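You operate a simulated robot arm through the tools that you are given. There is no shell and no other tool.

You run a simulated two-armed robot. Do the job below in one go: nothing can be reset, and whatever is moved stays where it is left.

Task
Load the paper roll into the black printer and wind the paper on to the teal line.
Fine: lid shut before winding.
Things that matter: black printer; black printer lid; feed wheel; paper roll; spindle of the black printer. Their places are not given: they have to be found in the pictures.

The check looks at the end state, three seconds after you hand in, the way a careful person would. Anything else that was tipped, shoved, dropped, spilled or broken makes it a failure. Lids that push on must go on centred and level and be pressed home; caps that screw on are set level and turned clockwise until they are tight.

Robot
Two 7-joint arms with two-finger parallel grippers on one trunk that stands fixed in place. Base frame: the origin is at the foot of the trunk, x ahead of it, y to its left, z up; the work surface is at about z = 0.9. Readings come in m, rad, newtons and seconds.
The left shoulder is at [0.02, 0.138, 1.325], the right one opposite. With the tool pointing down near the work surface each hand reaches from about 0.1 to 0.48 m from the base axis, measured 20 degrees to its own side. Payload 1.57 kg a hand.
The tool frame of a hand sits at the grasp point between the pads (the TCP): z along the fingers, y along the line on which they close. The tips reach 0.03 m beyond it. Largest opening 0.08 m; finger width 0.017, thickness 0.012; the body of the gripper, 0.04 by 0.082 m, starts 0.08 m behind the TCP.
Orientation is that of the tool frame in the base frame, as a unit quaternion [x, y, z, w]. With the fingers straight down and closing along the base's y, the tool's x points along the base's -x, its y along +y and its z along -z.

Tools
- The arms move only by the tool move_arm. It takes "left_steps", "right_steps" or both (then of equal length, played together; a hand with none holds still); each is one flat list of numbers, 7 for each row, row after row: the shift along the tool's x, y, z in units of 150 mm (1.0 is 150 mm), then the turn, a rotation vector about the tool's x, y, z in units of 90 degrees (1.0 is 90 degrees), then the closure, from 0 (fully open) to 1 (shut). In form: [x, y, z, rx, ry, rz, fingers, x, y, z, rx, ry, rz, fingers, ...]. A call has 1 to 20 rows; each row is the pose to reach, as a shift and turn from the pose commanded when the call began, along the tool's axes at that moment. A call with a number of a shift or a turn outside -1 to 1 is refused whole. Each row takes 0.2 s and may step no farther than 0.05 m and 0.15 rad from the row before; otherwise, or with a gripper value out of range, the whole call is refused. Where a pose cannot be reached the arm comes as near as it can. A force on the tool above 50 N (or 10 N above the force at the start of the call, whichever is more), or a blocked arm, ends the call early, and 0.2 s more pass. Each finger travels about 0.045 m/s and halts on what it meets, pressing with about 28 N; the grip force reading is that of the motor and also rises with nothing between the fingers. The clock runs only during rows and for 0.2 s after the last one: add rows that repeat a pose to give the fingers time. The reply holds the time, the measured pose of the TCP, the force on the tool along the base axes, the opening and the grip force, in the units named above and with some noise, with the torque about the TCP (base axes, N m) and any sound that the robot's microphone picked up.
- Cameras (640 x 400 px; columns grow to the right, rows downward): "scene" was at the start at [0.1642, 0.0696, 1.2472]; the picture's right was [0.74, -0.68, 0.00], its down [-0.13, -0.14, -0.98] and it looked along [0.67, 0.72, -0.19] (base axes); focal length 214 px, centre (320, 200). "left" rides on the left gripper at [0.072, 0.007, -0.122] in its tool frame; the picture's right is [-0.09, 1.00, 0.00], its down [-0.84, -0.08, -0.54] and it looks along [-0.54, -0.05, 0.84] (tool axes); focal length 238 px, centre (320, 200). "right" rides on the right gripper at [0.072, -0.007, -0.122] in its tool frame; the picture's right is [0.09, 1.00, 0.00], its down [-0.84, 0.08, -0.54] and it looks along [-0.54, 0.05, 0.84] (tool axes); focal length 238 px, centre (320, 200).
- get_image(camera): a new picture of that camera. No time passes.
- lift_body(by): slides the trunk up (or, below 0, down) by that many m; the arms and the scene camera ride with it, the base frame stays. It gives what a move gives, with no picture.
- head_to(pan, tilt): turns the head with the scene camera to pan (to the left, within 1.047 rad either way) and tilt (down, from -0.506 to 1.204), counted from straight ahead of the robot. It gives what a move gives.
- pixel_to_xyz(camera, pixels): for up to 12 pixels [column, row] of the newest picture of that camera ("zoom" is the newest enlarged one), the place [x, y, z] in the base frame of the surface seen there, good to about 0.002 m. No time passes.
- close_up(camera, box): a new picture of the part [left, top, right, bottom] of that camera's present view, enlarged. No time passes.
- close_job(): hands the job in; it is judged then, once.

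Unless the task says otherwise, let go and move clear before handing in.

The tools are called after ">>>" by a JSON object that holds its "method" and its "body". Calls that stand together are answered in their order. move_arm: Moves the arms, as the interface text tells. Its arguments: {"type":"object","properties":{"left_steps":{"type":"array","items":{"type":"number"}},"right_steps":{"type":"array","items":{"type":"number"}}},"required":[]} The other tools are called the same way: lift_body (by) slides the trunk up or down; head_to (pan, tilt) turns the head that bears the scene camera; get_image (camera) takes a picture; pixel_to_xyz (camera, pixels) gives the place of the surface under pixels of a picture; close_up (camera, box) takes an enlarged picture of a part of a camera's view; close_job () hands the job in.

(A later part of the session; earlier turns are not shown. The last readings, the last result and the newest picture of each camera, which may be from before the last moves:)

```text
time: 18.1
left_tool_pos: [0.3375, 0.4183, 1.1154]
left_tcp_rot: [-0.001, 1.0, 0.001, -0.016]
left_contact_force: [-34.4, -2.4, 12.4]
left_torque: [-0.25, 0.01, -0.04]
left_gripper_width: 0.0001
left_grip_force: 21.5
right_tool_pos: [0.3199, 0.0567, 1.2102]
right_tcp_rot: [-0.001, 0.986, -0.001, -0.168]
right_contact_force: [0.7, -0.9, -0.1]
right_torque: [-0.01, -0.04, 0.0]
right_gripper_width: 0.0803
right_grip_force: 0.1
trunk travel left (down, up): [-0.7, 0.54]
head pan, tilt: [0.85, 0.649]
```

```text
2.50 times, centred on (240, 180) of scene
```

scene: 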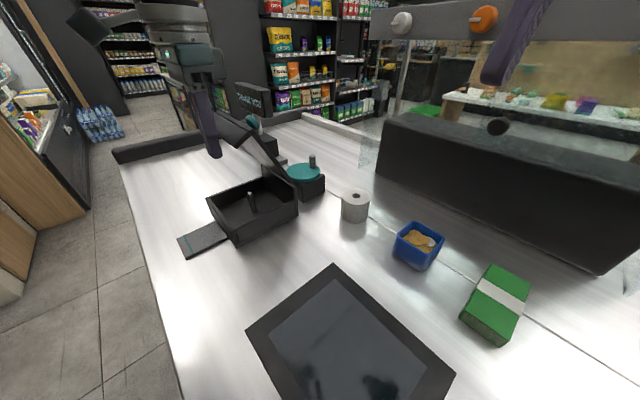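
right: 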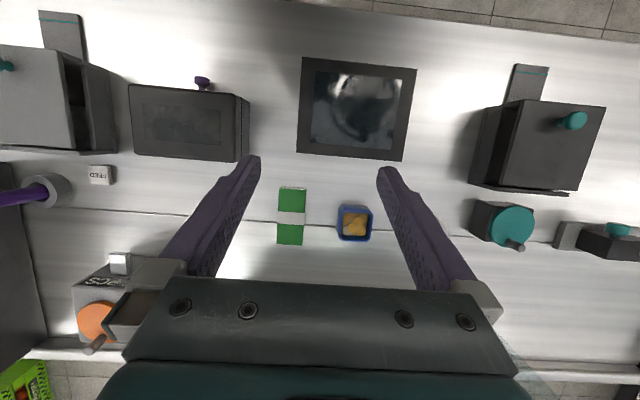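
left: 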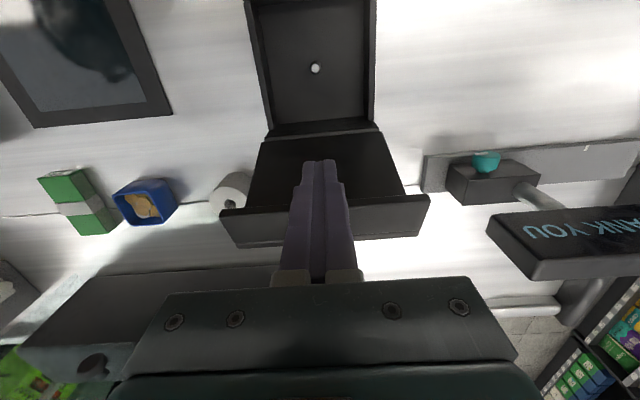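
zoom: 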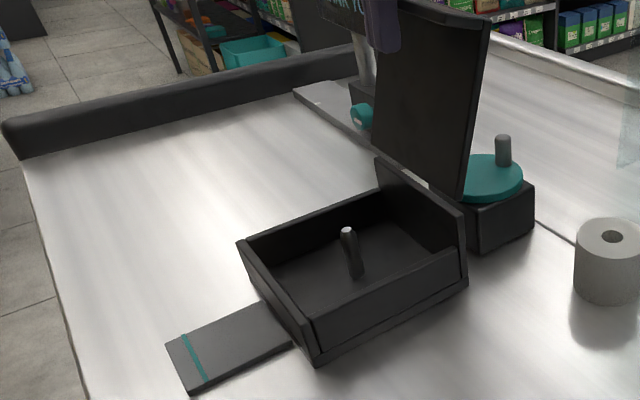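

The lid has reached its stop at about 105° (force -34 N in x), wide open. I'll back off, rise and go over the paper roll with the fingers opening.

>>> {"method": "move_arm", "body": {"left_steps": [0.1, 0, -0.05, 0, 0, 0, 1, 0.2, 0, -0.3, 0, 0, 0, 1, 0.2, 0, -0.6, 0, 0, 0, 0.5, 0.2, -0.3, -0.6, 0, 0, 0, 0, 0, -0.5, -0.6, 0, 0, 0, 0, -0.2, -0.7, -0.6, 0, 0, 0, 0, -0.417, -0.853, -0.6, 0, 0, 0, 0, -0.417, -0.853, -0.6, 0, 0, 0, 0]}}

>>> {"method": "get_image", "body": {"camera": "left"}}

>>> {"method": "get_image", "body": {"camera": "scene"}}

```text
time: 19.9
left_tool_pos: [0.4069, 0.2931, 1.2079]
left_tcp_rot: [0.0, 1.0, 0.001, -0.008]
left_contact_force: [-0.1, -0.4, 0.0]
left_torque: [-0.02, -0.01, -0.01]
left_gripper_width: 0.0801
left_grip_force: 0.0
right_tool_pos: [0.3248, 0.0566, 1.2113]
right_tcp_rot: [-0.002, 0.986, 0.0, -0.166]
right_contact_force: [0.2, -0.2, -0.5]
right_torque: [0.01, -0.03, 0.0]
right_gripper_width: 0.0798
right_grip_force: 0.1
trunk travel left (down, up): [-0.7, 0.54]
head pan, tilt: [0.85, 0.649]
```

```text
taken
```

left: 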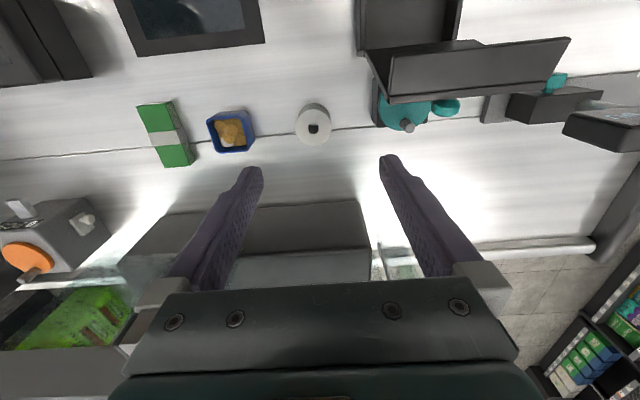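

```text
taken
```

scene: 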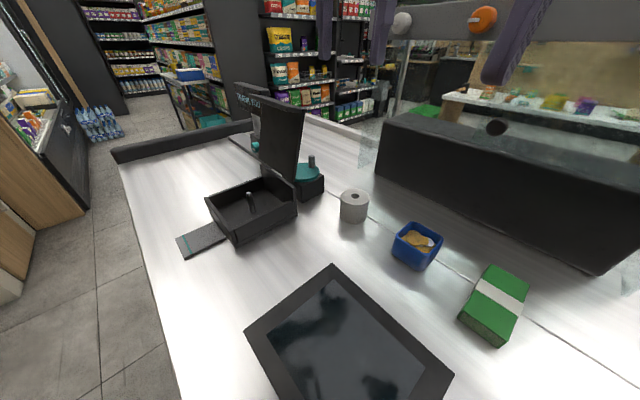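

The lid stays open. The roll's top is at left-image [313,128]; I'll zoom for its centre.

>>> {"method": "close_up", "body": {"camera": "left", "box": [273, 90, 353, 150]}}

```text
6.67 times, centred on (313, 120) of left
```

zoom: 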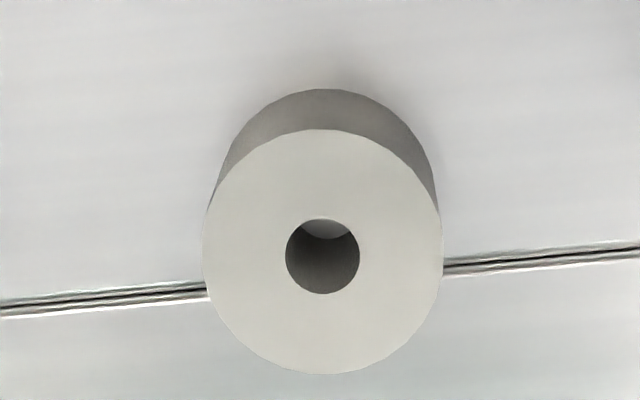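

>>> {"method": "pixel_to_xyz", "body": {"camera": "zoom", "pixels": [[212, 252], [436, 252], [322, 138], [322, 366], [280, 256], [366, 256], [322, 212], [322, 300], [260, 180], [390, 330]]}}

```text
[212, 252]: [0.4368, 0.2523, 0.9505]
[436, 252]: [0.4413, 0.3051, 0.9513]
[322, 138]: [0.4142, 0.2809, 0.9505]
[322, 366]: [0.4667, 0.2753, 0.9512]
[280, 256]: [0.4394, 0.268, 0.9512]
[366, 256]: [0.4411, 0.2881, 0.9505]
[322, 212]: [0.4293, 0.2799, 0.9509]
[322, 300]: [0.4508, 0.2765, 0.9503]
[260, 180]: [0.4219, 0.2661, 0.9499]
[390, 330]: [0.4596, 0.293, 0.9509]
```

The roll is centred at about (0.4405, 0.2787), outer diameter ~0.057, hole ~0.0177, top z 0.951. I'll check the clearance to the blue tub before lowering the fingers.

>>> {"method": "pixel_to_xyz", "body": {"camera": "left", "pixels": [[248, 115], [253, 130], [255, 147], [250, 149], [230, 112], [400, 105], [381, 120], [408, 128]]}}

>>> {"method": "close_up", "body": {"camera": "left", "box": [190, 80, 350, 180]}}

```text
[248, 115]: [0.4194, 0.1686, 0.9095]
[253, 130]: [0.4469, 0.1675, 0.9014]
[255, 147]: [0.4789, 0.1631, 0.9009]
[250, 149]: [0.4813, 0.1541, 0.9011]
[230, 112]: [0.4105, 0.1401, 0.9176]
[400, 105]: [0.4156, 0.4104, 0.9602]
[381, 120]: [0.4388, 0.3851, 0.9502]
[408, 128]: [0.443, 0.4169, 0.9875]
```

```text
4.00 times, centred on (270, 130) of left
```

zoom: 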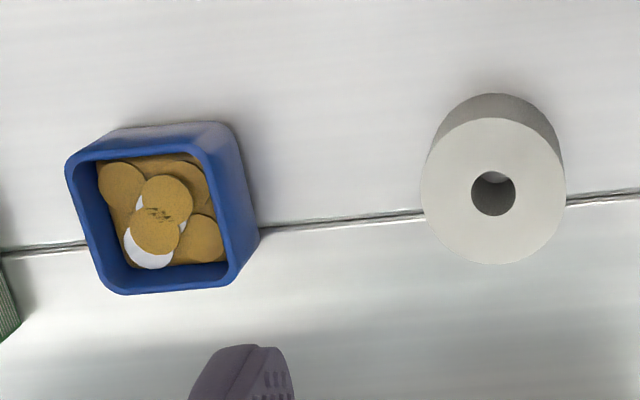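

The tub is 6 cm clear of the fingers' path. I'll go down over the roll to z≈1.07 first and check alignment.

>>> {"method": "move_arm", "body": {"left_steps": [-0.1, -0.04, 0.2, 0, -0.011, 0, 0, -0.224, -0.096, 0.45, 0, -0.011, 0, 0, -0.224, -0.096, 0.7, 0, -0.011, 0, 0, -0.224, -0.096, 0.919, 0, -0.011, 0, 0, -0.224, -0.096, 0.919, 0, -0.011, 0, 0, -0.224, -0.096, 0.919, 0, -0.011, 0, 0]}}

>>> {"method": "get_image", "body": {"camera": "left"}}

```text
time: 21.3
left_tool_pos: [0.4409, 0.2772, 1.0677]
left_tcp_rot: [0.001, 1.0, 0.001, 0.001]
left_contact_force: [0.1, -1.0, 0.0]
left_torque: [0.02, 0.03, 0.02]
left_gripper_width: 0.0801
left_grip_force: 0.1
right_tool_pos: [0.3228, 0.0579, 1.2114]
right_tcp_rot: [-0.001, 0.986, 0.0, -0.165]
right_contact_force: [0.8, -0.6, 0.1]
right_torque: [0.03, -0.01, 0.01]
right_gripper_width: 0.0802
right_grip_force: 0.0
trunk travel left (down, up): [-0.7, 0.54]
head pan, tilt: [0.85, 0.649]
```

```text
taken
```

left: 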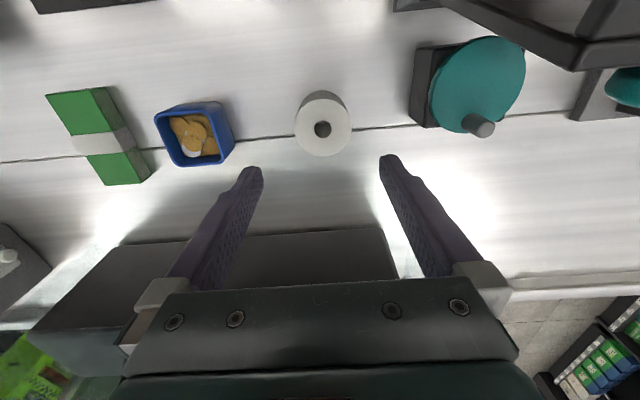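

>>> {"method": "close_up", "body": {"camera": "left", "box": [273, 90, 373, 160]}}

>>> {"method": "pixel_to_xyz", "body": {"camera": "left", "pixels": [[298, 129], [349, 129], [323, 103], [323, 154], [313, 129], [331, 129]]}}

```text
5.71 times, centred on (323, 125) of left
```

zoom: 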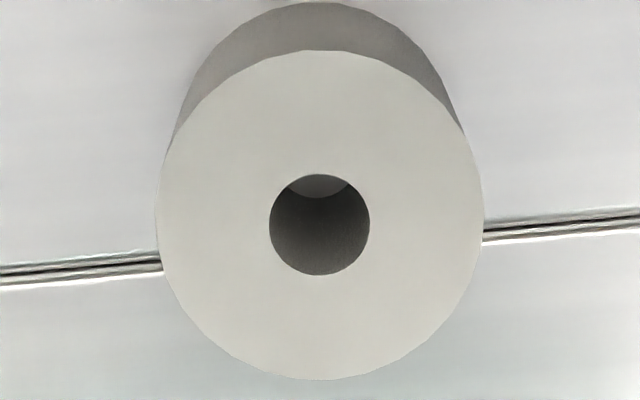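

```text
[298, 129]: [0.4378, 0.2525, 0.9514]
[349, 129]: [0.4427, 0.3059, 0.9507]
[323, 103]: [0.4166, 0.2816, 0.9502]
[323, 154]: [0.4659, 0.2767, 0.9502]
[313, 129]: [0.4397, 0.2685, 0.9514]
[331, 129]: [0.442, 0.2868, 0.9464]
```

The roll centre is confirmed at (0.4405, 0.279). I'll descend with the pads around its upper part and close.

>>> {"method": "move_arm", "body": {"left_steps": [0, 0.012, 0.266, 0, 0, 0, 0, 0, 0.012, 0.532, 0, 0, 0, 0, 0, 0.012, 0.72, 0, 0, 0, 0, 0, 0.012, 0.798, 0, 0, 0, 0, 0, 0.012, 0.798, 0, 0, 0, 0, 0, 0.012, 0.798, 0, 0, 0, 0.4, 0, 0.012, 0.798, 0, 0, 0, 0.6, 0, 0.012, 0.798, 0, 0, 0, 0.6, 0, 0.012, 0.798, 0, 0, 0, 0.6]}}

>>> {"method": "get_image", "body": {"camera": "left"}}

>>> {"method": "close_up", "body": {"camera": "scene", "box": [280, 120, 440, 260]}}

```text
time: 23.3
left_tool_pos: [0.4415, 0.28, 0.9483]
left_tcp_rot: [0.001, 1.0, 0.0, 0.002]
left_contact_force: [-0.9, 0.5, -0.6]
left_torque: [-0.04, 0.01, 0.03]
left_gripper_width: 0.0571
left_grip_force: 28.2
right_tool_pos: [0.324, 0.0565, 1.2104]
right_tcp_rot: [-0.001, 0.986, 0.0, -0.166]
right_contact_force: [0.4, 0.3, -0.1]
right_torque: [-0.01, 0.03, 0.01]
right_gripper_width: 0.0799
right_grip_force: 0.0
trunk travel left (down, up): [-0.7, 0.54]
head pan, tilt: [0.85, 0.649]
```

```text
taken
```

left: 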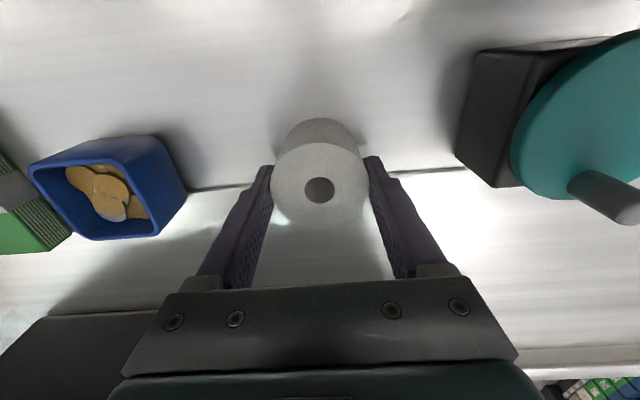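

```text
2.86 times, centred on (360, 190) of scene
```

zoom: 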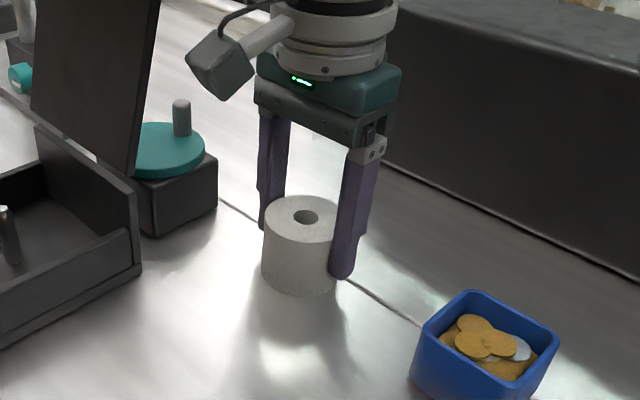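

The roll is gripped at width 0.057. I'll lift it straight up and re-measure the spindle from the scene camera.

>>> {"method": "move_arm", "body": {"left_steps": [0, 0, -0.1, 0, 0, 0, 0.6, 0, 0, -0.3, 0, 0, 0, 0.6, 0, 0, -0.6, 0, 0, 0, 0.6, 0, 0, -0.9, 0, 0, 0, 0.6, 0, 0, -1, 0, 0, 0, 0.6, 0, 0, -1, 0, 0, 0, 0.6]}}

>>> {"method": "close_up", "body": {"camera": "scene", "box": [220, 180, 300, 250]}}

>>> {"method": "get_image", "body": {"camera": "left"}}

```text
time: 24.7
left_tool_pos: [0.4398, 0.2796, 1.098]
left_tcp_rot: [0.0, 1.0, 0.001, 0.002]
left_contact_force: [0.3, -0.9, -0.7]
left_torque: [0.02, -0.05, 0.03]
left_gripper_width: 0.0569
left_grip_force: 28.2
right_tool_pos: [0.3243, 0.0564, 1.2106]
right_tcp_rot: [-0.001, 0.986, -0.001, -0.166]
right_contact_force: [-1.0, 0.2, 1.0]
right_torque: [-0.03, -0.01, -0.02]
right_gripper_width: 0.0801
right_grip_force: 0.0
trunk travel left (down, up): [-0.7, 0.54]
head pan, tilt: [0.85, 0.649]
```

```text
5.71 times, centred on (260, 215) of scene
```

zoom: 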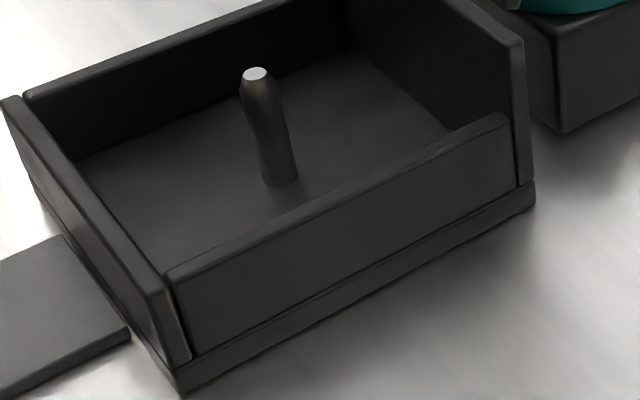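

```text
taken
```

left: 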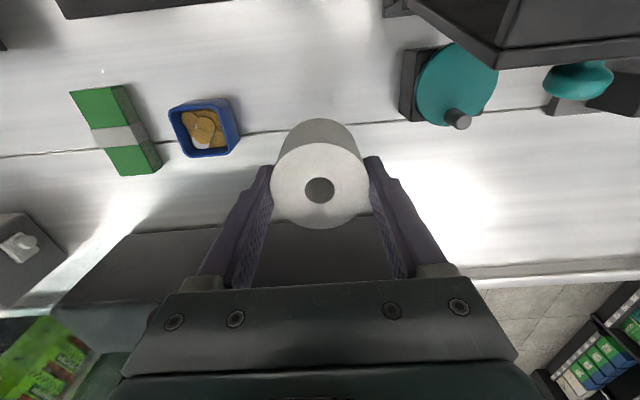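

>>> {"method": "pixel_to_xyz", "body": {"camera": "zoom", "pixels": [[255, 74], [248, 74], [262, 74], [252, 120], [268, 120], [280, 120], [262, 160], [276, 160], [290, 160], [278, 178], [268, 140]]}}

>>> {"method": "pixel_to_xyz", "body": {"camera": "left", "pixels": [[302, 190], [336, 190], [320, 175], [320, 206], [275, 185], [366, 185], [320, 147], [320, 226]]}}

>>> {"method": "close_up", "body": {"camera": "left", "box": [260, 110, 380, 240]}}

```text
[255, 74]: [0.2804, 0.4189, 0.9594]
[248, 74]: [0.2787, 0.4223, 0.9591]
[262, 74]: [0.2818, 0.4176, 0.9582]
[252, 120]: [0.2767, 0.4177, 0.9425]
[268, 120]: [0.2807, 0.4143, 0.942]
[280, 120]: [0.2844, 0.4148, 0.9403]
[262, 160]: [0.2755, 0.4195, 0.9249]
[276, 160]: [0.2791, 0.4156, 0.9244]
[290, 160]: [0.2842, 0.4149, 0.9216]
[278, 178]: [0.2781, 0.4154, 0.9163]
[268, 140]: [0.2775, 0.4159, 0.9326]
```

```text
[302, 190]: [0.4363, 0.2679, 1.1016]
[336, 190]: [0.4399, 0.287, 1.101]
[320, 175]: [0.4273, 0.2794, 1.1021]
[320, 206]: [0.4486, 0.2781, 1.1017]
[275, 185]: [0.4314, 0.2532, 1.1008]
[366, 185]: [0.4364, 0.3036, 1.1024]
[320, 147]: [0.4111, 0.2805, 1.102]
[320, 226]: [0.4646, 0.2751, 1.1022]
```

```text
3.08 times, centred on (320, 175) of left
```

zoom: 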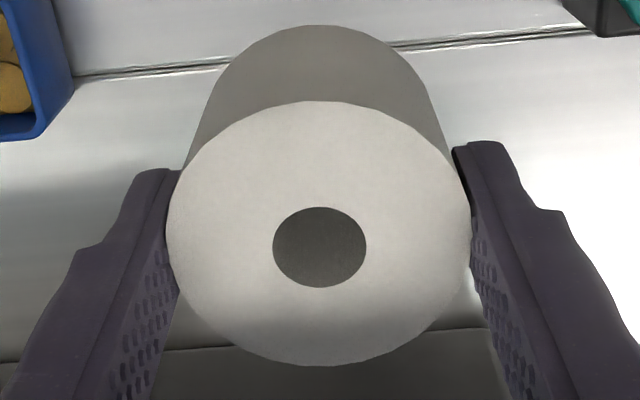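

The spindle axis is near (0.2805, 0.4198) with a tapered top at z≈0.96, and the hole is wider than it by ~3 mm. I'll carry the roll up and across in x at y=0.28, well clear of the lid.

>>> {"method": "move_arm", "body": {"left_steps": [0, 0, -0.2, 0, 0, 0, 0.6, 0.1, 0, -0.347, 0, 0, 0, 0.6, 0.35, 0, -0.347, 0, 0, 0, 0.6, 0.65, 0, -0.347, 0, 0, 0, 0.6, 0.93, 0, -0.347, 0, 0, 0, 0.6, 0.93, 0.05, -0.347, 0, 0, 0, 0.6]}}

>>> {"method": "move_arm", "body": {"left_steps": [0.07, 0.2, 0, 0, 0, 0, 0.6, 0.13, 0.45, 0, 0, 0, 0, 0.6, 0.13, 0.7, 0, 0, 0, 0, 0.6, 0.13, 0.88, 0, 0, 0, 0, 0.6, 0.13, 0.88, 0, 0, 0, 0, 0.6]}}

>>> {"method": "get_image", "body": {"camera": "left"}}

>>> {"method": "get_image", "body": {"camera": "scene"}}

```text
time: 26.1
left_tool_pos: [0.2971, 0.2901, 1.1511]
left_tcp_rot: [0.0, 1.0, 0.0, 0.002]
left_contact_force: [-0.3, -0.1, -0.6]
left_torque: [-0.02, 0.01, 0.01]
left_gripper_width: 0.0571
left_grip_force: 27.7
right_tool_pos: [0.3228, 0.0564, 1.2119]
right_tcp_rot: [0.0, 0.986, 0.0, -0.166]
right_contact_force: [0.4, -0.9, -0.1]
right_torque: [0.0, 0.0, -0.01]
right_gripper_width: 0.0798
right_grip_force: 0.0
trunk travel left (down, up): [-0.7, 0.54]
head pan, tilt: [0.85, 0.649]
```

```text
time: 27.3
left_tool_pos: [0.2782, 0.4189, 1.1509]
left_tcp_rot: [0.001, 1.0, 0.0, 0.001]
left_contact_force: [-0.7, 1.0, -0.3]
left_torque: [-0.01, 0.0, 0.0]
left_gripper_width: 0.057
left_grip_force: 28.0
right_tool_pos: [0.3244, 0.0553, 1.2118]
right_tcp_rot: [-0.001, 0.986, 0.0, -0.166]
right_contact_force: [0.4, 0.3, 0.1]
right_torque: [0.01, 0.0, 0.01]
right_gripper_width: 0.08
right_grip_force: 0.0
trunk travel left (down, up): [-0.7, 0.54]
head pan, tilt: [0.85, 0.649]
```

```text
taken
```

left: 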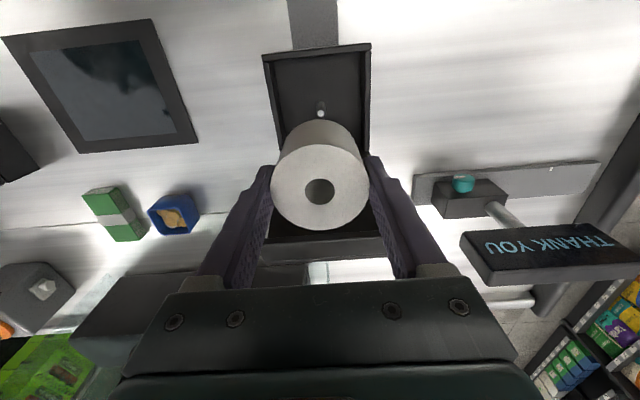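

```text
taken
```

scene: 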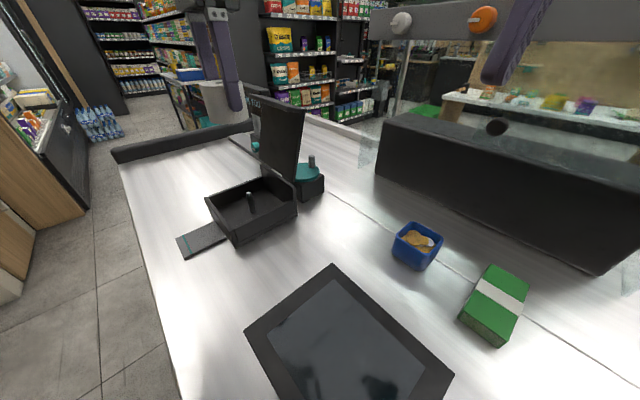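

The spindle tip is visible at left-image [320,112] just ahead of the roll. I'll compare its position with the roll's hole in the same picture.

>>> {"method": "close_up", "body": {"camera": "left", "box": [270, 40, 370, 140]}}

>>> {"method": "pixel_to_xyz", "body": {"camera": "zoom", "pixels": [[320, 285], [315, 288], [326, 288], [320, 250]]}}

>>> {"method": "pixel_to_xyz", "body": {"camera": "left", "pixels": [[303, 190], [336, 190], [320, 174], [320, 207], [274, 185], [367, 185], [320, 112], [320, 114], [265, 56], [370, 47]]}}

```text
4.00 times, centred on (320, 90) of left
```

zoom: 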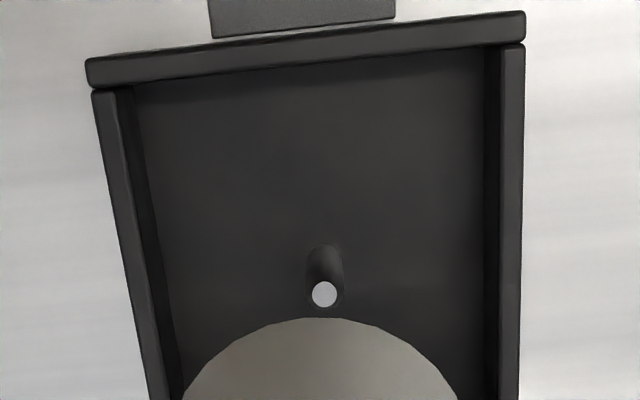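

```text
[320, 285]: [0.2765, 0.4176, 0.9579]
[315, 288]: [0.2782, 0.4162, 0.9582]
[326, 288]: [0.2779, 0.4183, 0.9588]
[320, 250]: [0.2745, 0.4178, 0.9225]
```

```text
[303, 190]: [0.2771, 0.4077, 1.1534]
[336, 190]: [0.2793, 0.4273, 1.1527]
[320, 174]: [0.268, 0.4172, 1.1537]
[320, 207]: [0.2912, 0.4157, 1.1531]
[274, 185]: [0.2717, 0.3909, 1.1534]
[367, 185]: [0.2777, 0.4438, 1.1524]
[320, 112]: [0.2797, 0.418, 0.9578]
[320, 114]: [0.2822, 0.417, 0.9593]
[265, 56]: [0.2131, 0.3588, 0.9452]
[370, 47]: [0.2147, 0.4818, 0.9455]
```

Relative to the hole, the spindle is about +1.5 mm in x and +1.5 mm in y. I'll correct that and descend to just above the spindle tip.

>>> {"method": "move_arm", "body": {"left_steps": [-0.01, 0.01, 0.1, 0, 0, 0, 0.6, -0.01, 0.01, 0.35, 0, 0, 0, 0.6, -0.01, 0.01, 0.6, 0, 0, 0, 0.6, -0.01, 0.01, 0.8, 0, 0, 0, 0.6, -0.01, 0.01, 0.92, 0, 0, 0, 0.6, -0.01, 0.01, 0.92, 0, 0, 0, 0.6]}}

>>> {"method": "close_up", "body": {"camera": "scene", "box": [180, 80, 320, 260]}}

>>> {"method": "get_image", "body": {"camera": "left"}}

```text
time: 28.7
left_tool_pos: [0.2814, 0.4208, 1.0117]
left_tcp_rot: [0.001, 1.0, 0.001, 0.002]
left_contact_force: [0.9, 0.0, -1.6]
left_torque: [0.02, 0.01, 0.02]
left_gripper_width: 0.0571
left_grip_force: 27.8
right_tool_pos: [0.3252, 0.0563, 1.2121]
right_tcp_rot: [-0.002, 0.986, -0.001, -0.165]
right_contact_force: [-0.1, -0.2, 0.2]
right_torque: [0.0, -0.01, 0.01]
right_gripper_width: 0.0804
right_grip_force: 0.1
trunk travel left (down, up): [-0.7, 0.54]
head pan, tilt: [0.85, 0.649]
```

```text
2.22 times, centred on (250, 170) of scene
```

zoom: 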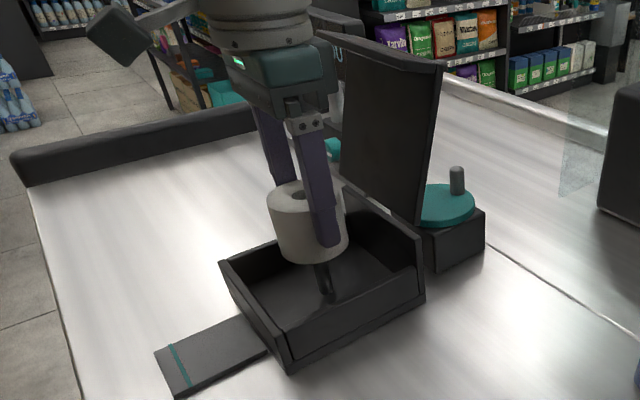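

```text
taken
```

left: 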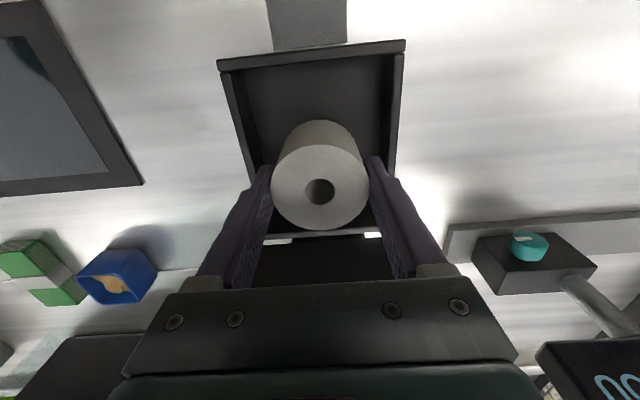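

The roll sits just over the spindle (zoom [325,280]) and the lid is clear of the wrist. I'll lower slowly, watching force.

>>> {"method": "move_arm", "body": {"left_steps": [0, 0, 0.04, 0, 0, 0, 0.6, 0, 0, 0.08, 0, 0, 0, 0.6, 0, 0, 0.12, 0, 0, 0, 0.6, 0, 0, 0.16, 0, 0, 0, 0.6]}}

>>> {"method": "close_up", "body": {"camera": "scene", "box": [200, 140, 310, 260]}}

>>> {"method": "close_up", "body": {"camera": "left", "box": [260, 110, 380, 240]}}

```text
time: 29.7
left_tool_pos: [0.2826, 0.4216, 0.9883]
left_tcp_rot: [0.0, 1.0, 0.001, 0.002]
left_contact_force: [0.1, -0.3, -0.7]
left_torque: [0.01, 0.01, -0.02]
left_gripper_width: 0.0568
left_grip_force: 27.7
right_tool_pos: [0.3247, 0.055, 1.2118]
right_tcp_rot: [0.0, 0.986, 0.0, -0.166]
right_contact_force: [-0.1, 0.0, 0.6]
right_torque: [0.01, -0.01, 0.0]
right_gripper_width: 0.0801
right_grip_force: 0.0
trunk travel left (down, up): [-0.7, 0.54]
head pan, tilt: [0.85, 0.649]
```

```text
3.33 times, centred on (255, 200) of scene
```

zoom: 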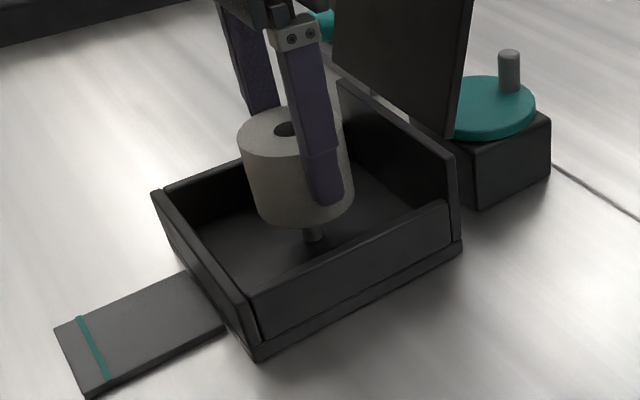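

```text
3.08 times, centred on (320, 175) of left
```

zoom: 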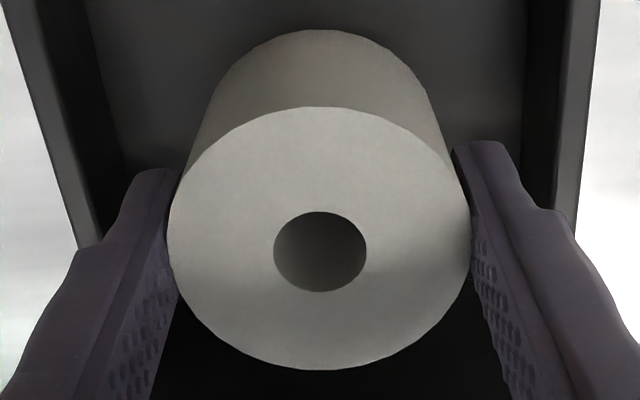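

No contact force with the roll already ~18 mm down on the spindle. I'll lower it to the printer floor.

>>> {"method": "move_arm", "body": {"left_steps": [0, 0, 0.05, 0, 0, 0, 0.6, 0, 0, 0.1, 0, 0, 0, 0.6, 0, 0, 0.15, 0, 0, 0, 0.6, 0, 0, 0.18, 0, 0, 0, 0.6, 0, 0, 0.2, 0, 0, 0, 0.6, 0, 0, 0.2, 0, 0, 0, 0.6]}}

>>> {"method": "close_up", "body": {"camera": "scene", "box": [200, 140, 310, 260]}}

>>> {"method": "close_up", "body": {"camera": "left", "box": [260, 110, 380, 240]}}

```text
time: 31.1
left_tool_pos: [0.2808, 0.4202, 0.9591]
left_tcp_rot: [0.0, 1.0, 0.0, 0.003]
left_contact_force: [-6.2, -4.7, 20.1]
left_torque: [-0.54, 0.28, -0.09]
left_gripper_width: 0.0571
left_grip_force: 28.2
right_tool_pos: [0.3237, 0.0568, 1.2115]
right_tcp_rot: [-0.001, 0.986, 0.0, -0.166]
right_contact_force: [-1.1, 0.7, -0.3]
right_torque: [0.01, 0.0, 0.04]
right_gripper_width: 0.0802
right_grip_force: 0.0
trunk travel left (down, up): [-0.7, 0.54]
head pan, tilt: [0.85, 0.649]
```

```text
3.33 times, centred on (255, 200) of scene
```

zoom: 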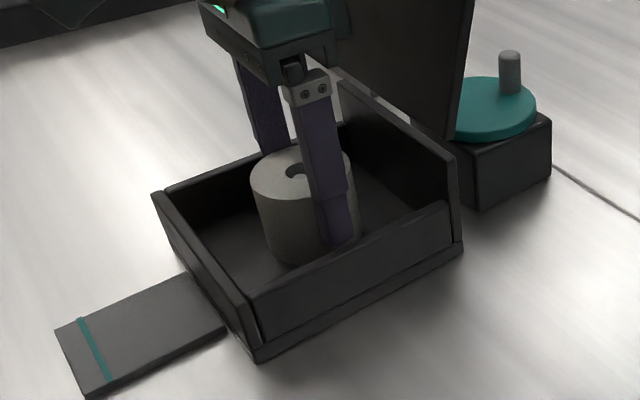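

```text
3.08 times, centred on (320, 175) of left
```

zoom: 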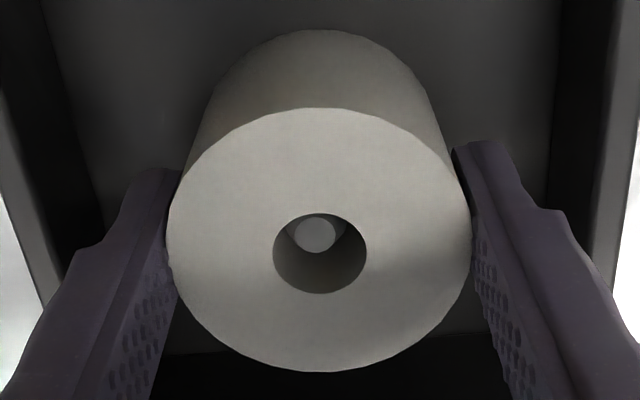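

The roll has bottomed (20 N up at z 0.959) with the spindle tip visible in the hole. I'll open the fingers only slightly, to 0.068, then rise straight out.

>>> {"method": "move_arm", "body": {"left_steps": [0, 0, -0.01, 0, 0, 0, 0.4, 0, 0, -0.01, 0, 0, 0, 0.15, 0, 0, -0.01, 0, 0, 0, 0.15, 0, 0, -0.01, 0, 0, 0, 0.15]}}

>>> {"method": "close_up", "body": {"camera": "left", "box": [260, 110, 380, 240]}}

>>> {"method": "close_up", "body": {"camera": "scene", "box": [200, 140, 310, 260]}}

```text
time: 32.1
left_tool_pos: [0.2834, 0.419, 0.9588]
left_tcp_rot: [0.001, 1.0, 0.002, 0.002]
left_contact_force: [0.2, 0.8, -0.1]
left_torque: [-0.04, 0.02, -0.02]
left_gripper_width: 0.0683
left_grip_force: 0.0
right_tool_pos: [0.3243, 0.0554, 1.2123]
right_tcp_rot: [-0.001, 0.986, 0.0, -0.166]
right_contact_force: [-0.1, 0.5, -0.9]
right_torque: [0.03, 0.01, 0.03]
right_gripper_width: 0.08
right_grip_force: 0.0
trunk travel left (down, up): [-0.7, 0.54]
head pan, tilt: [0.85, 0.649]
```

```text
3.08 times, centred on (320, 175) of left
```

zoom: 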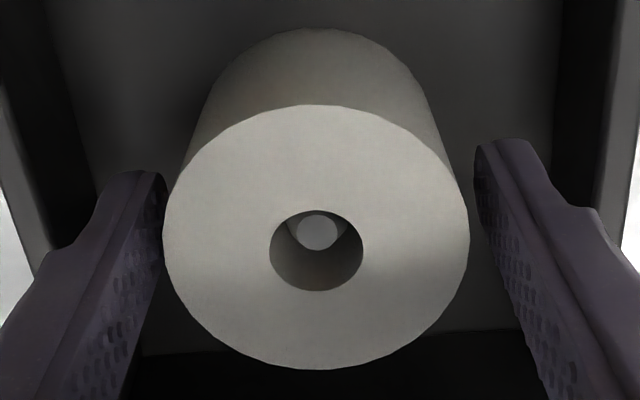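

```text
3.33 times, centred on (255, 200) of scene
```

zoom: 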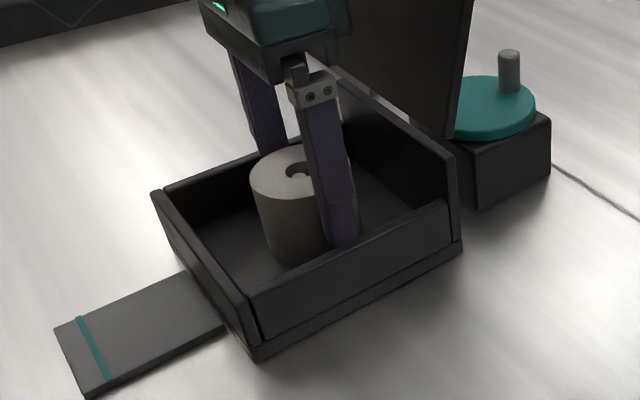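

The roll stands on the spindle and is released. I'll rise straight up out of the printer.

>>> {"method": "move_arm", "body": {"left_steps": [0, 0, -0.1, 0, 0, 0, 0.15, 0, 0, -0.3, 0, 0, 0, 0.15, 0, 0, -0.6, 0, 0, 0, 0.15, 0, 0, -0.9, 0, 0, 0, 0.15, 0, 0, -1, 0, 0, 0, 0.15]}}

>>> {"method": "move_arm", "body": {"left_steps": [0, 0, -0.3, 0, 0, 0, 0.6, 0, 0, -0.62, 0, 0, 0, 1, 0, 0, -0.62, 0, 0, 0, 1]}}

>>> {"method": "get_image", "body": {"camera": "left"}}

>>> {"method": "get_image", "body": {"camera": "scene"}}

```text
time: 33.3
left_tool_pos: [0.2826, 0.4221, 1.1106]
left_tcp_rot: [0.0, 1.0, 0.001, 0.002]
left_contact_force: [0.2, -0.1, 0.8]
left_torque: [-0.01, 0.0, 0.03]
left_gripper_width: 0.0678
left_grip_force: 0.0
right_tool_pos: [0.3235, 0.0566, 1.2126]
right_tcp_rot: [-0.001, 0.986, -0.001, -0.166]
right_contact_force: [-0.2, -0.1, 0.5]
right_torque: [-0.01, 0.02, 0.01]
right_gripper_width: 0.08
right_grip_force: 0.0
trunk travel left (down, up): [-0.7, 0.54]
head pan, tilt: [0.85, 0.649]
```

```text
time: 34.1
left_tool_pos: [0.2803, 0.42, 1.2037]
left_tcp_rot: [-0.001, 1.0, 0.001, 0.001]
left_contact_force: [-0.7, 0.1, -0.3]
left_torque: [-0.03, 0.03, -0.01]
left_gripper_width: 0.0
left_grip_force: 0.5
right_tool_pos: [0.3241, 0.057, 1.2121]
right_tcp_rot: [-0.001, 0.986, 0.0, -0.165]
right_contact_force: [-0.2, -0.3, 1.2]
right_torque: [0.02, -0.04, -0.02]
right_gripper_width: 0.0802
right_grip_force: 0.0
trunk travel left (down, up): [-0.7, 0.54]
head pan, tilt: [0.85, 0.649]
```

```text
taken
```

left: 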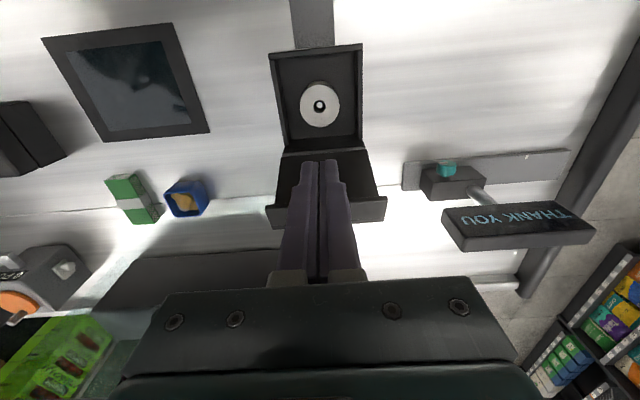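

```text
taken
```

scene: 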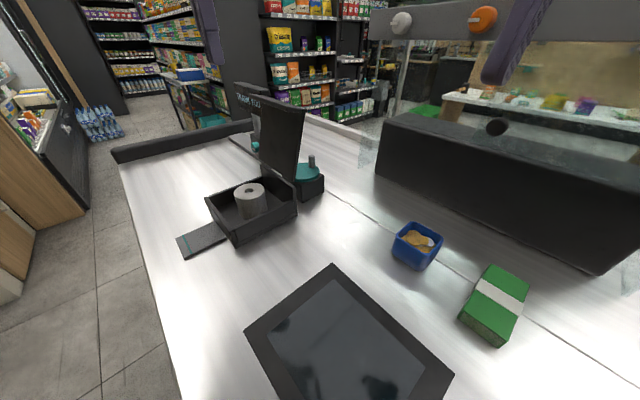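

The roll stands on the spindle inside the printer. I'll zoom in to confirm it's seated.

>>> {"method": "close_up", "body": {"camera": "left", "box": [260, 40, 390, 150]}}

>>> {"method": "pixel_to_xyz", "body": {"camera": "left", "pixels": [[305, 105], [335, 105], [320, 88], [320, 122], [319, 104], [272, 210], [383, 205], [285, 155], [370, 150]]}}

>>> {"method": "close_up", "body": {"camera": "scene", "box": [200, 140, 310, 260]}}

```text
3.64 times, centred on (325, 95) of left
```

zoom: 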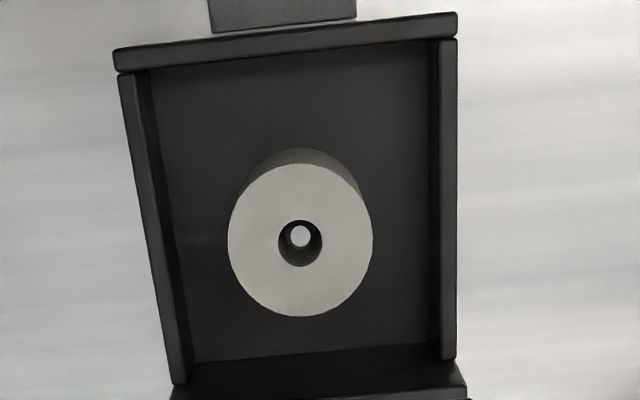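

```text
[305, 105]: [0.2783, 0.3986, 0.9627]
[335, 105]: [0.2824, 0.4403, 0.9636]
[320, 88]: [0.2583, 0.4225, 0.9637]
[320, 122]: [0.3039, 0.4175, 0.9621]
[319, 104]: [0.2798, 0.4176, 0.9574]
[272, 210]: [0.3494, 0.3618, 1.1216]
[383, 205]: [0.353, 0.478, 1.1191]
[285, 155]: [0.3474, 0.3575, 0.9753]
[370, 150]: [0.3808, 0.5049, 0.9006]
```

```text
3.33 times, centred on (255, 200) of scene
```

zoom: 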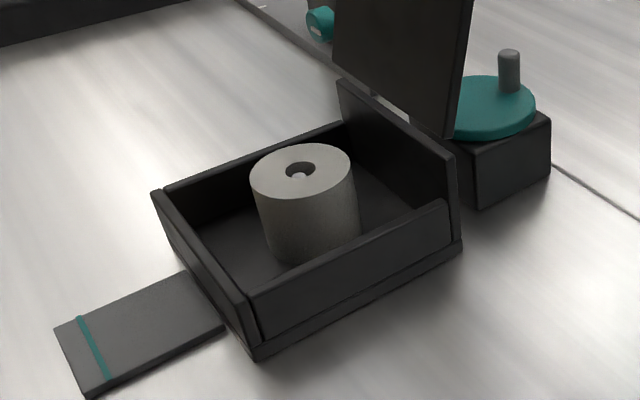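

The roll is seated level on the spindle (top z 0.963). Next I'll pass over the open lid to its far side so I can swing it shut; this also tests the reach over the wheel.

>>> {"method": "move_arm", "body": {"left_steps": [-0.3, 0, 0, 0, 0, 0, 1, -0.6, 0, 0, 0, 0, 0, 1, -0.9, 0, 0, 0, 0, 0, 1, -1, 0, 0, 0, 0, 0, 1, -1, 0, 0, 0, 0, 0, 1]}}

>>> {"method": "get_image", "body": {"camera": "left"}}

>>> {"method": "get_image", "body": {"camera": "scene"}}

```text
time: 35.5
left_tool_pos: [0.3984, 0.4251, 1.1541]
left_tcp_rot: [-0.009, 0.998, 0.0, -0.057]
left_contact_force: [0.5, -0.1, 0.4]
left_torque: [-0.03, -0.03, 0.02]
left_gripper_width: 0.0
left_grip_force: 21.7
left hand out of reach, approached as far as the arm can: row 4, 5
right_tool_pos: [0.3235, 0.0562, 1.212]
right_tcp_rot: [-0.001, 0.986, 0.0, -0.166]
right_contact_force: [-0.6, 0.7, -0.3]
right_torque: [0.02, -0.01, -0.01]
right_gripper_width: 0.0799
right_grip_force: 0.0
trunk travel left (down, up): [-0.7, 0.54]
head pan, tilt: [0.85, 0.649]
stopped in row 5 (left hand): the arm was blocked; the commanded pose is now the measured one
```

```text
taken
```

left: 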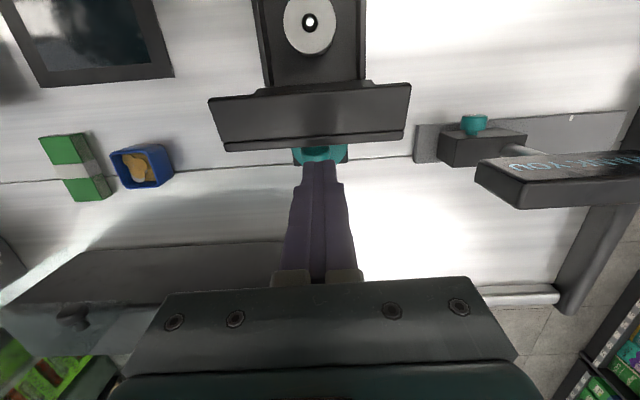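

```text
taken
```

scene: 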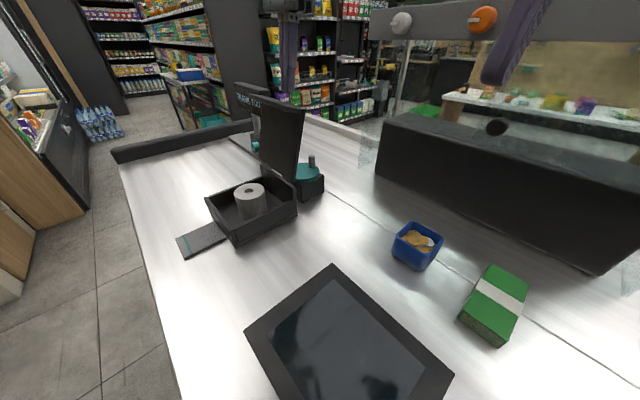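

With the hand vertical the reach ends near x=0.40 here. I'll back up and tilt the fingers outward by 20° so they can reach behind the open lid.

>>> {"method": "move_arm", "body": {"left_steps": [0.11, -0.015, -0.14, 0, 0, 0, 1, 0.221, -0.03, -0.283, 0, 0, 0, 1, 0.221, -0.03, -0.283, 0.0005, -0.0736, 0.0029, 1, 0.221, -0.03, -0.283, 0.001, -0.1473, 0.0057, 1, 0.221, -0.03, -0.283, 0.0015, -0.221, 0.0086, 1, 0.221, -0.03, -0.283, 0.002, -0.2946, 0.0114, 1, 0.02, -0.04, -0.24, 0.002, -0.2946, 0.0114, 1, -0.188, -0.048, -0.196, 0.002, -0.2946, 0.0114, 1, -0.188, -0.048, -0.196, 0.002, -0.2946, 0.0114, 1]}}

>>> {"method": "get_image", "body": {"camera": "left"}}

>>> {"method": "close_up", "body": {"camera": "scene", "box": [200, 60, 360, 240]}}

```text
time: 37.5
left_tool_pos: [0.4322, 0.4162, 1.1794]
left_tcp_rot: [-0.001, 0.984, 0.0, 0.175]
left_contact_force: [0.4, -0.7, -1.1]
left_torque: [0.0, 0.01, 0.0]
left_gripper_width: 0.0
left_grip_force: 21.4
right_tool_pos: [0.3244, 0.0557, 1.2121]
right_tcp_rot: [-0.002, 0.986, 0.0, -0.166]
right_contact_force: [1.5, 0.3, 0.2]
right_torque: [0.04, 0.02, 0.0]
right_gripper_width: 0.08
right_grip_force: 0.0
trunk travel left (down, up): [-0.7, 0.54]
head pan, tilt: [0.85, 0.649]
```

```text
taken
```

left: 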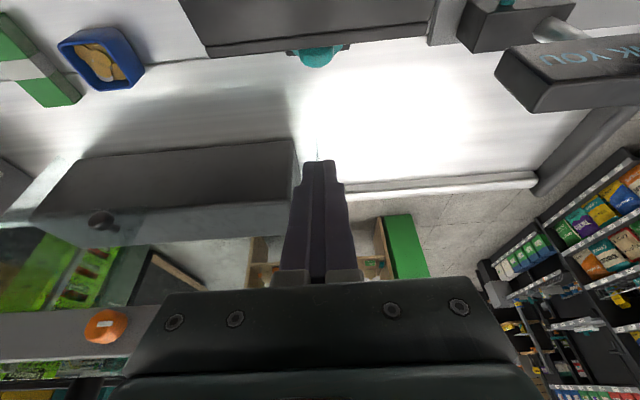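

```text
2.22 times, centred on (280, 150) of scene
```

zoom: 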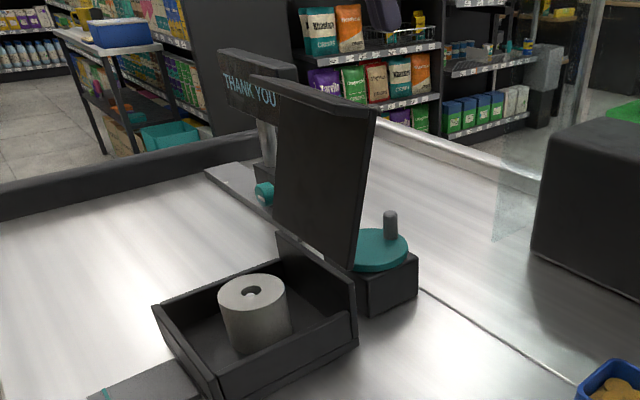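

The tilted hand reaches (0.432, 0.416, 1.179). The knob on the lid's back shows at left-image [318,58]; I'll measure it.

>>> {"method": "pixel_to_xyz", "body": {"camera": "left", "pixels": [[318, 62], [318, 55], [305, 58], [332, 58], [250, 30], [400, 25], [210, 52], [425, 30], [318, 45]]}}

>>> {"method": "close_up", "body": {"camera": "left", "box": [200, 0, 440, 120]}}

```text
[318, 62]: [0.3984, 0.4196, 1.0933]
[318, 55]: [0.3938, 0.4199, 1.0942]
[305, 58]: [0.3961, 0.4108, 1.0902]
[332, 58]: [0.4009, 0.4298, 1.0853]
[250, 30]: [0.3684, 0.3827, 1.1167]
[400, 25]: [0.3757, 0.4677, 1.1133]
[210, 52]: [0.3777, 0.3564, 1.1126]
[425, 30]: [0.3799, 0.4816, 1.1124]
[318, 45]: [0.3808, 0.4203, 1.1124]
```

```text
2.67 times, centred on (320, 60) of left
```

zoom: 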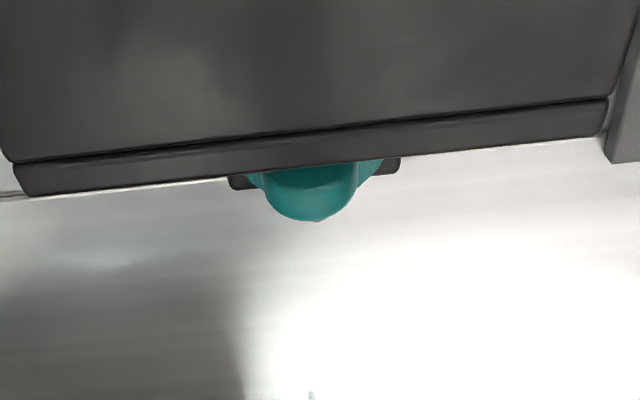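

The knob cap is around (0.40, 1.08) behind the lid. I'll come down behind it and pull the lid back towards closed along its arc, slowly, to about 65°.

>>> {"method": "move_arm", "body": {"left_steps": [0.068, 0.0165, 0.186, 0, 0, 0, 1, 0.135, 0.0165, 0.372, 0, 0, 0, 1, 0.192, 0.0165, 0.529, 0, 0, 0, 1, 0.2655, 0.0165, 0.4915, 0, 0, 0, 1, 0.3057, 0.0165, 0.4657, 0, 0, 0, 1, 0.3538, 0.0165, 0.4184, 0, 0, 0, 1, 0.4056, 0.0165, 0.3755, 0, 0, 0, 1, 0.4613, 0.0165, 0.3375, 0, 0, 0, 1, 0.5203, 0.0165, 0.3046, 0, 0, 0, 1, 0.5815, 0.0165, 0.2759, 0, 0, 0, 1, 0.6453, 0.0165, 0.2542, 0, 0, 0, 1, 0.7109, 0.0165, 0.2374, 0, 0, 0, 1, 0.7779, 0.0165, 0.2265, 0, 0, 0, 1]}}

>>> {"method": "get_image", "body": {"camera": "left"}}

>>> {"method": "close_up", "body": {"camera": "scene", "box": [180, 80, 340, 260]}}

```text
time: 40.3
left_tool_pos: [0.3313, 0.4191, 1.1057]
left_tcp_rot: [-0.001, 0.985, 0.0, 0.175]
left_contact_force: [-0.5, 0.2, 0.6]
left_torque: [-0.07, -0.03, 0.0]
left_gripper_width: 0.0
left_grip_force: 21.5
right_tool_pos: [0.3244, 0.056, 1.2115]
right_tcp_rot: [-0.001, 0.986, -0.001, -0.167]
right_contact_force: [-0.2, -1.4, -0.2]
right_torque: [-0.02, 0.0, -0.02]
right_gripper_width: 0.0802
right_grip_force: 0.1
trunk travel left (down, up): [-0.7, 0.54]
head pan, tilt: [0.85, 0.649]
```

```text
taken
```

left: 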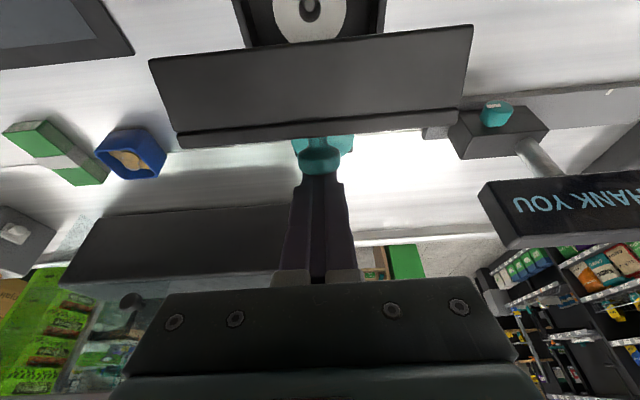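

```text
2.22 times, centred on (260, 170) of scene
```

zoom: 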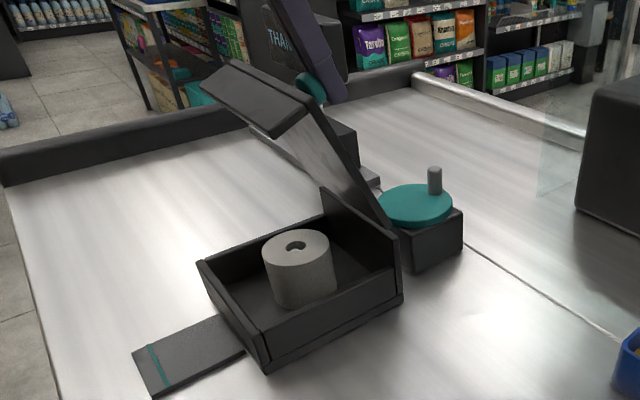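

The lid follows, now about 65°, roll and printer undisturbed. I'll continue pulling to about 40°.

>>> {"method": "move_arm", "body": {"left_steps": [0.0676, 0, -0.0054, 0, 0, 0, 1, 0.1345, 0, -0.0049, 0, 0, 0, 1, 0.2022, 0, 0.0017, 0, 0, 0, 1, 0.2685, 0, 0.0144, 0, 0, 0, 1, 0.3342, 0, 0.0331, 0, 0, 0, 1]}}

>>> {"method": "close_up", "body": {"camera": "scene", "box": [180, 80, 340, 260]}}

>>> {"method": "get_image", "body": {"camera": "left"}}

```text
time: 41.7
left_tool_pos: [0.2949, 0.3935, 1.0716]
left_tcp_rot: [0.003, 0.983, -0.042, 0.176]
left_contact_force: [-0.3, 0.0, 0.3]
left_torque: [0.02, 0.02, 0.0]
left_gripper_width: 0.0
left_grip_force: 22.0
right_tool_pos: [0.3232, 0.0559, 1.2125]
right_tcp_rot: [-0.001, 0.986, 0.0, -0.166]
right_contact_force: [-0.1, 0.3, -0.2]
right_torque: [0.01, 0.0, -0.01]
right_gripper_width: 0.0801
right_grip_force: 0.1
trunk travel left (down, up): [-0.7, 0.54]
head pan, tilt: [0.85, 0.649]
stopped in row 5 (left hand): the arm was blocked; the commanded pose is now the measured one
```

```text
2.22 times, centred on (260, 170) of scene
```

zoom: 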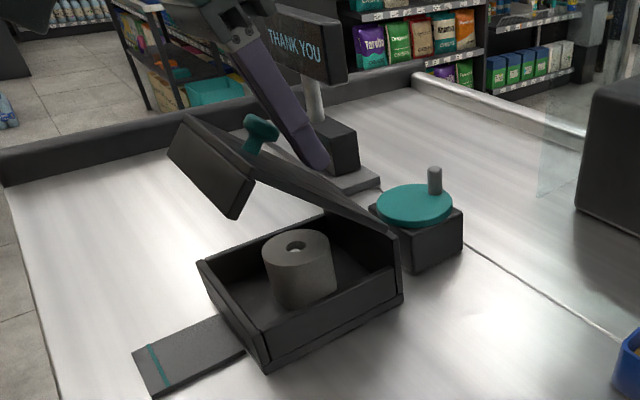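

```text
taken
```

left: 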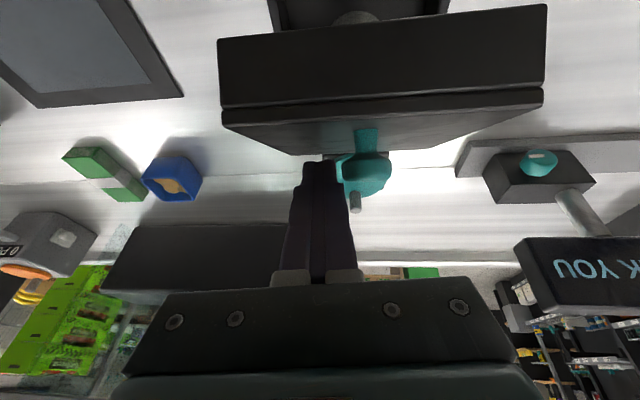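

The arm hit a joint limit and the finger slipped beside the knob; the lid is now at about 50° and nothing is touched. I'll lift clear, straighten the hand and move above the lid's free edge to press it down from there.

>>> {"method": "move_arm", "body": {"left_steps": [-0.104, -0.024, -0.28, 0, 0, 0, 1, -0.2076, -0.0489, -0.56, 0, 0, 0, 1, -0.2076, -0.0489, -0.56, -0.018, 0.075, -0.001, 1, -0.2076, -0.0489, -0.56, -0.036, 0.15, -0.0026, 1, -0.2076, -0.0489, -0.56, -0.0539, 0.2252, -0.0039, 1, 0, 0.113, -0.64, -0.0539, 0.2252, -0.0039, 1, 0, 0.113, -0.64, -0.0539, 0.2252, -0.0039, 1]}}

>>> {"method": "get_image", "body": {"camera": "left"}}

>>> {"method": "get_image", "body": {"camera": "scene"}}

```text
time: 43.3
left_tool_pos: [0.261, 0.4176, 1.161]
left_tcp_rot: [-0.001, 1.0, 0.003, -0.001]
left_contact_force: [0.3, 0.8, 0.3]
left_torque: [0.02, -0.01, 0.02]
left_gripper_width: 0.0001
left_grip_force: 21.3
right_tool_pos: [0.3235, 0.0565, 1.2114]
right_tcp_rot: [-0.001, 0.986, 0.0, -0.167]
right_contact_force: [-0.6, 0.4, 0.2]
right_torque: [0.0, -0.03, -0.03]
right_gripper_width: 0.0801
right_grip_force: 0.2
trunk travel left (down, up): [-0.7, 0.54]
head pan, tilt: [0.85, 0.649]
```

```text
taken
```

left: 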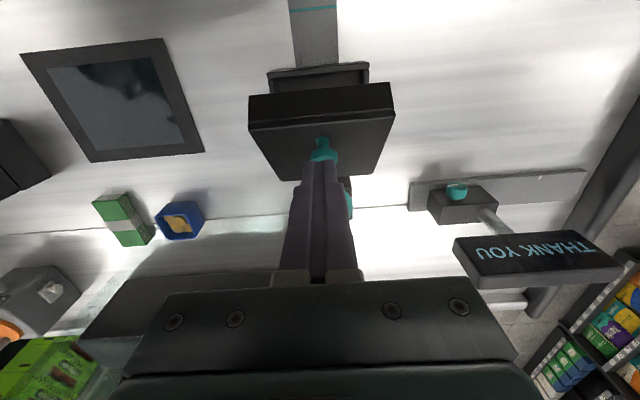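

```text
taken
```

scene: 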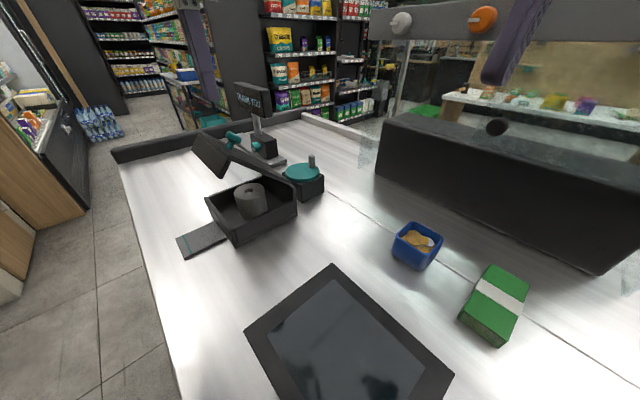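

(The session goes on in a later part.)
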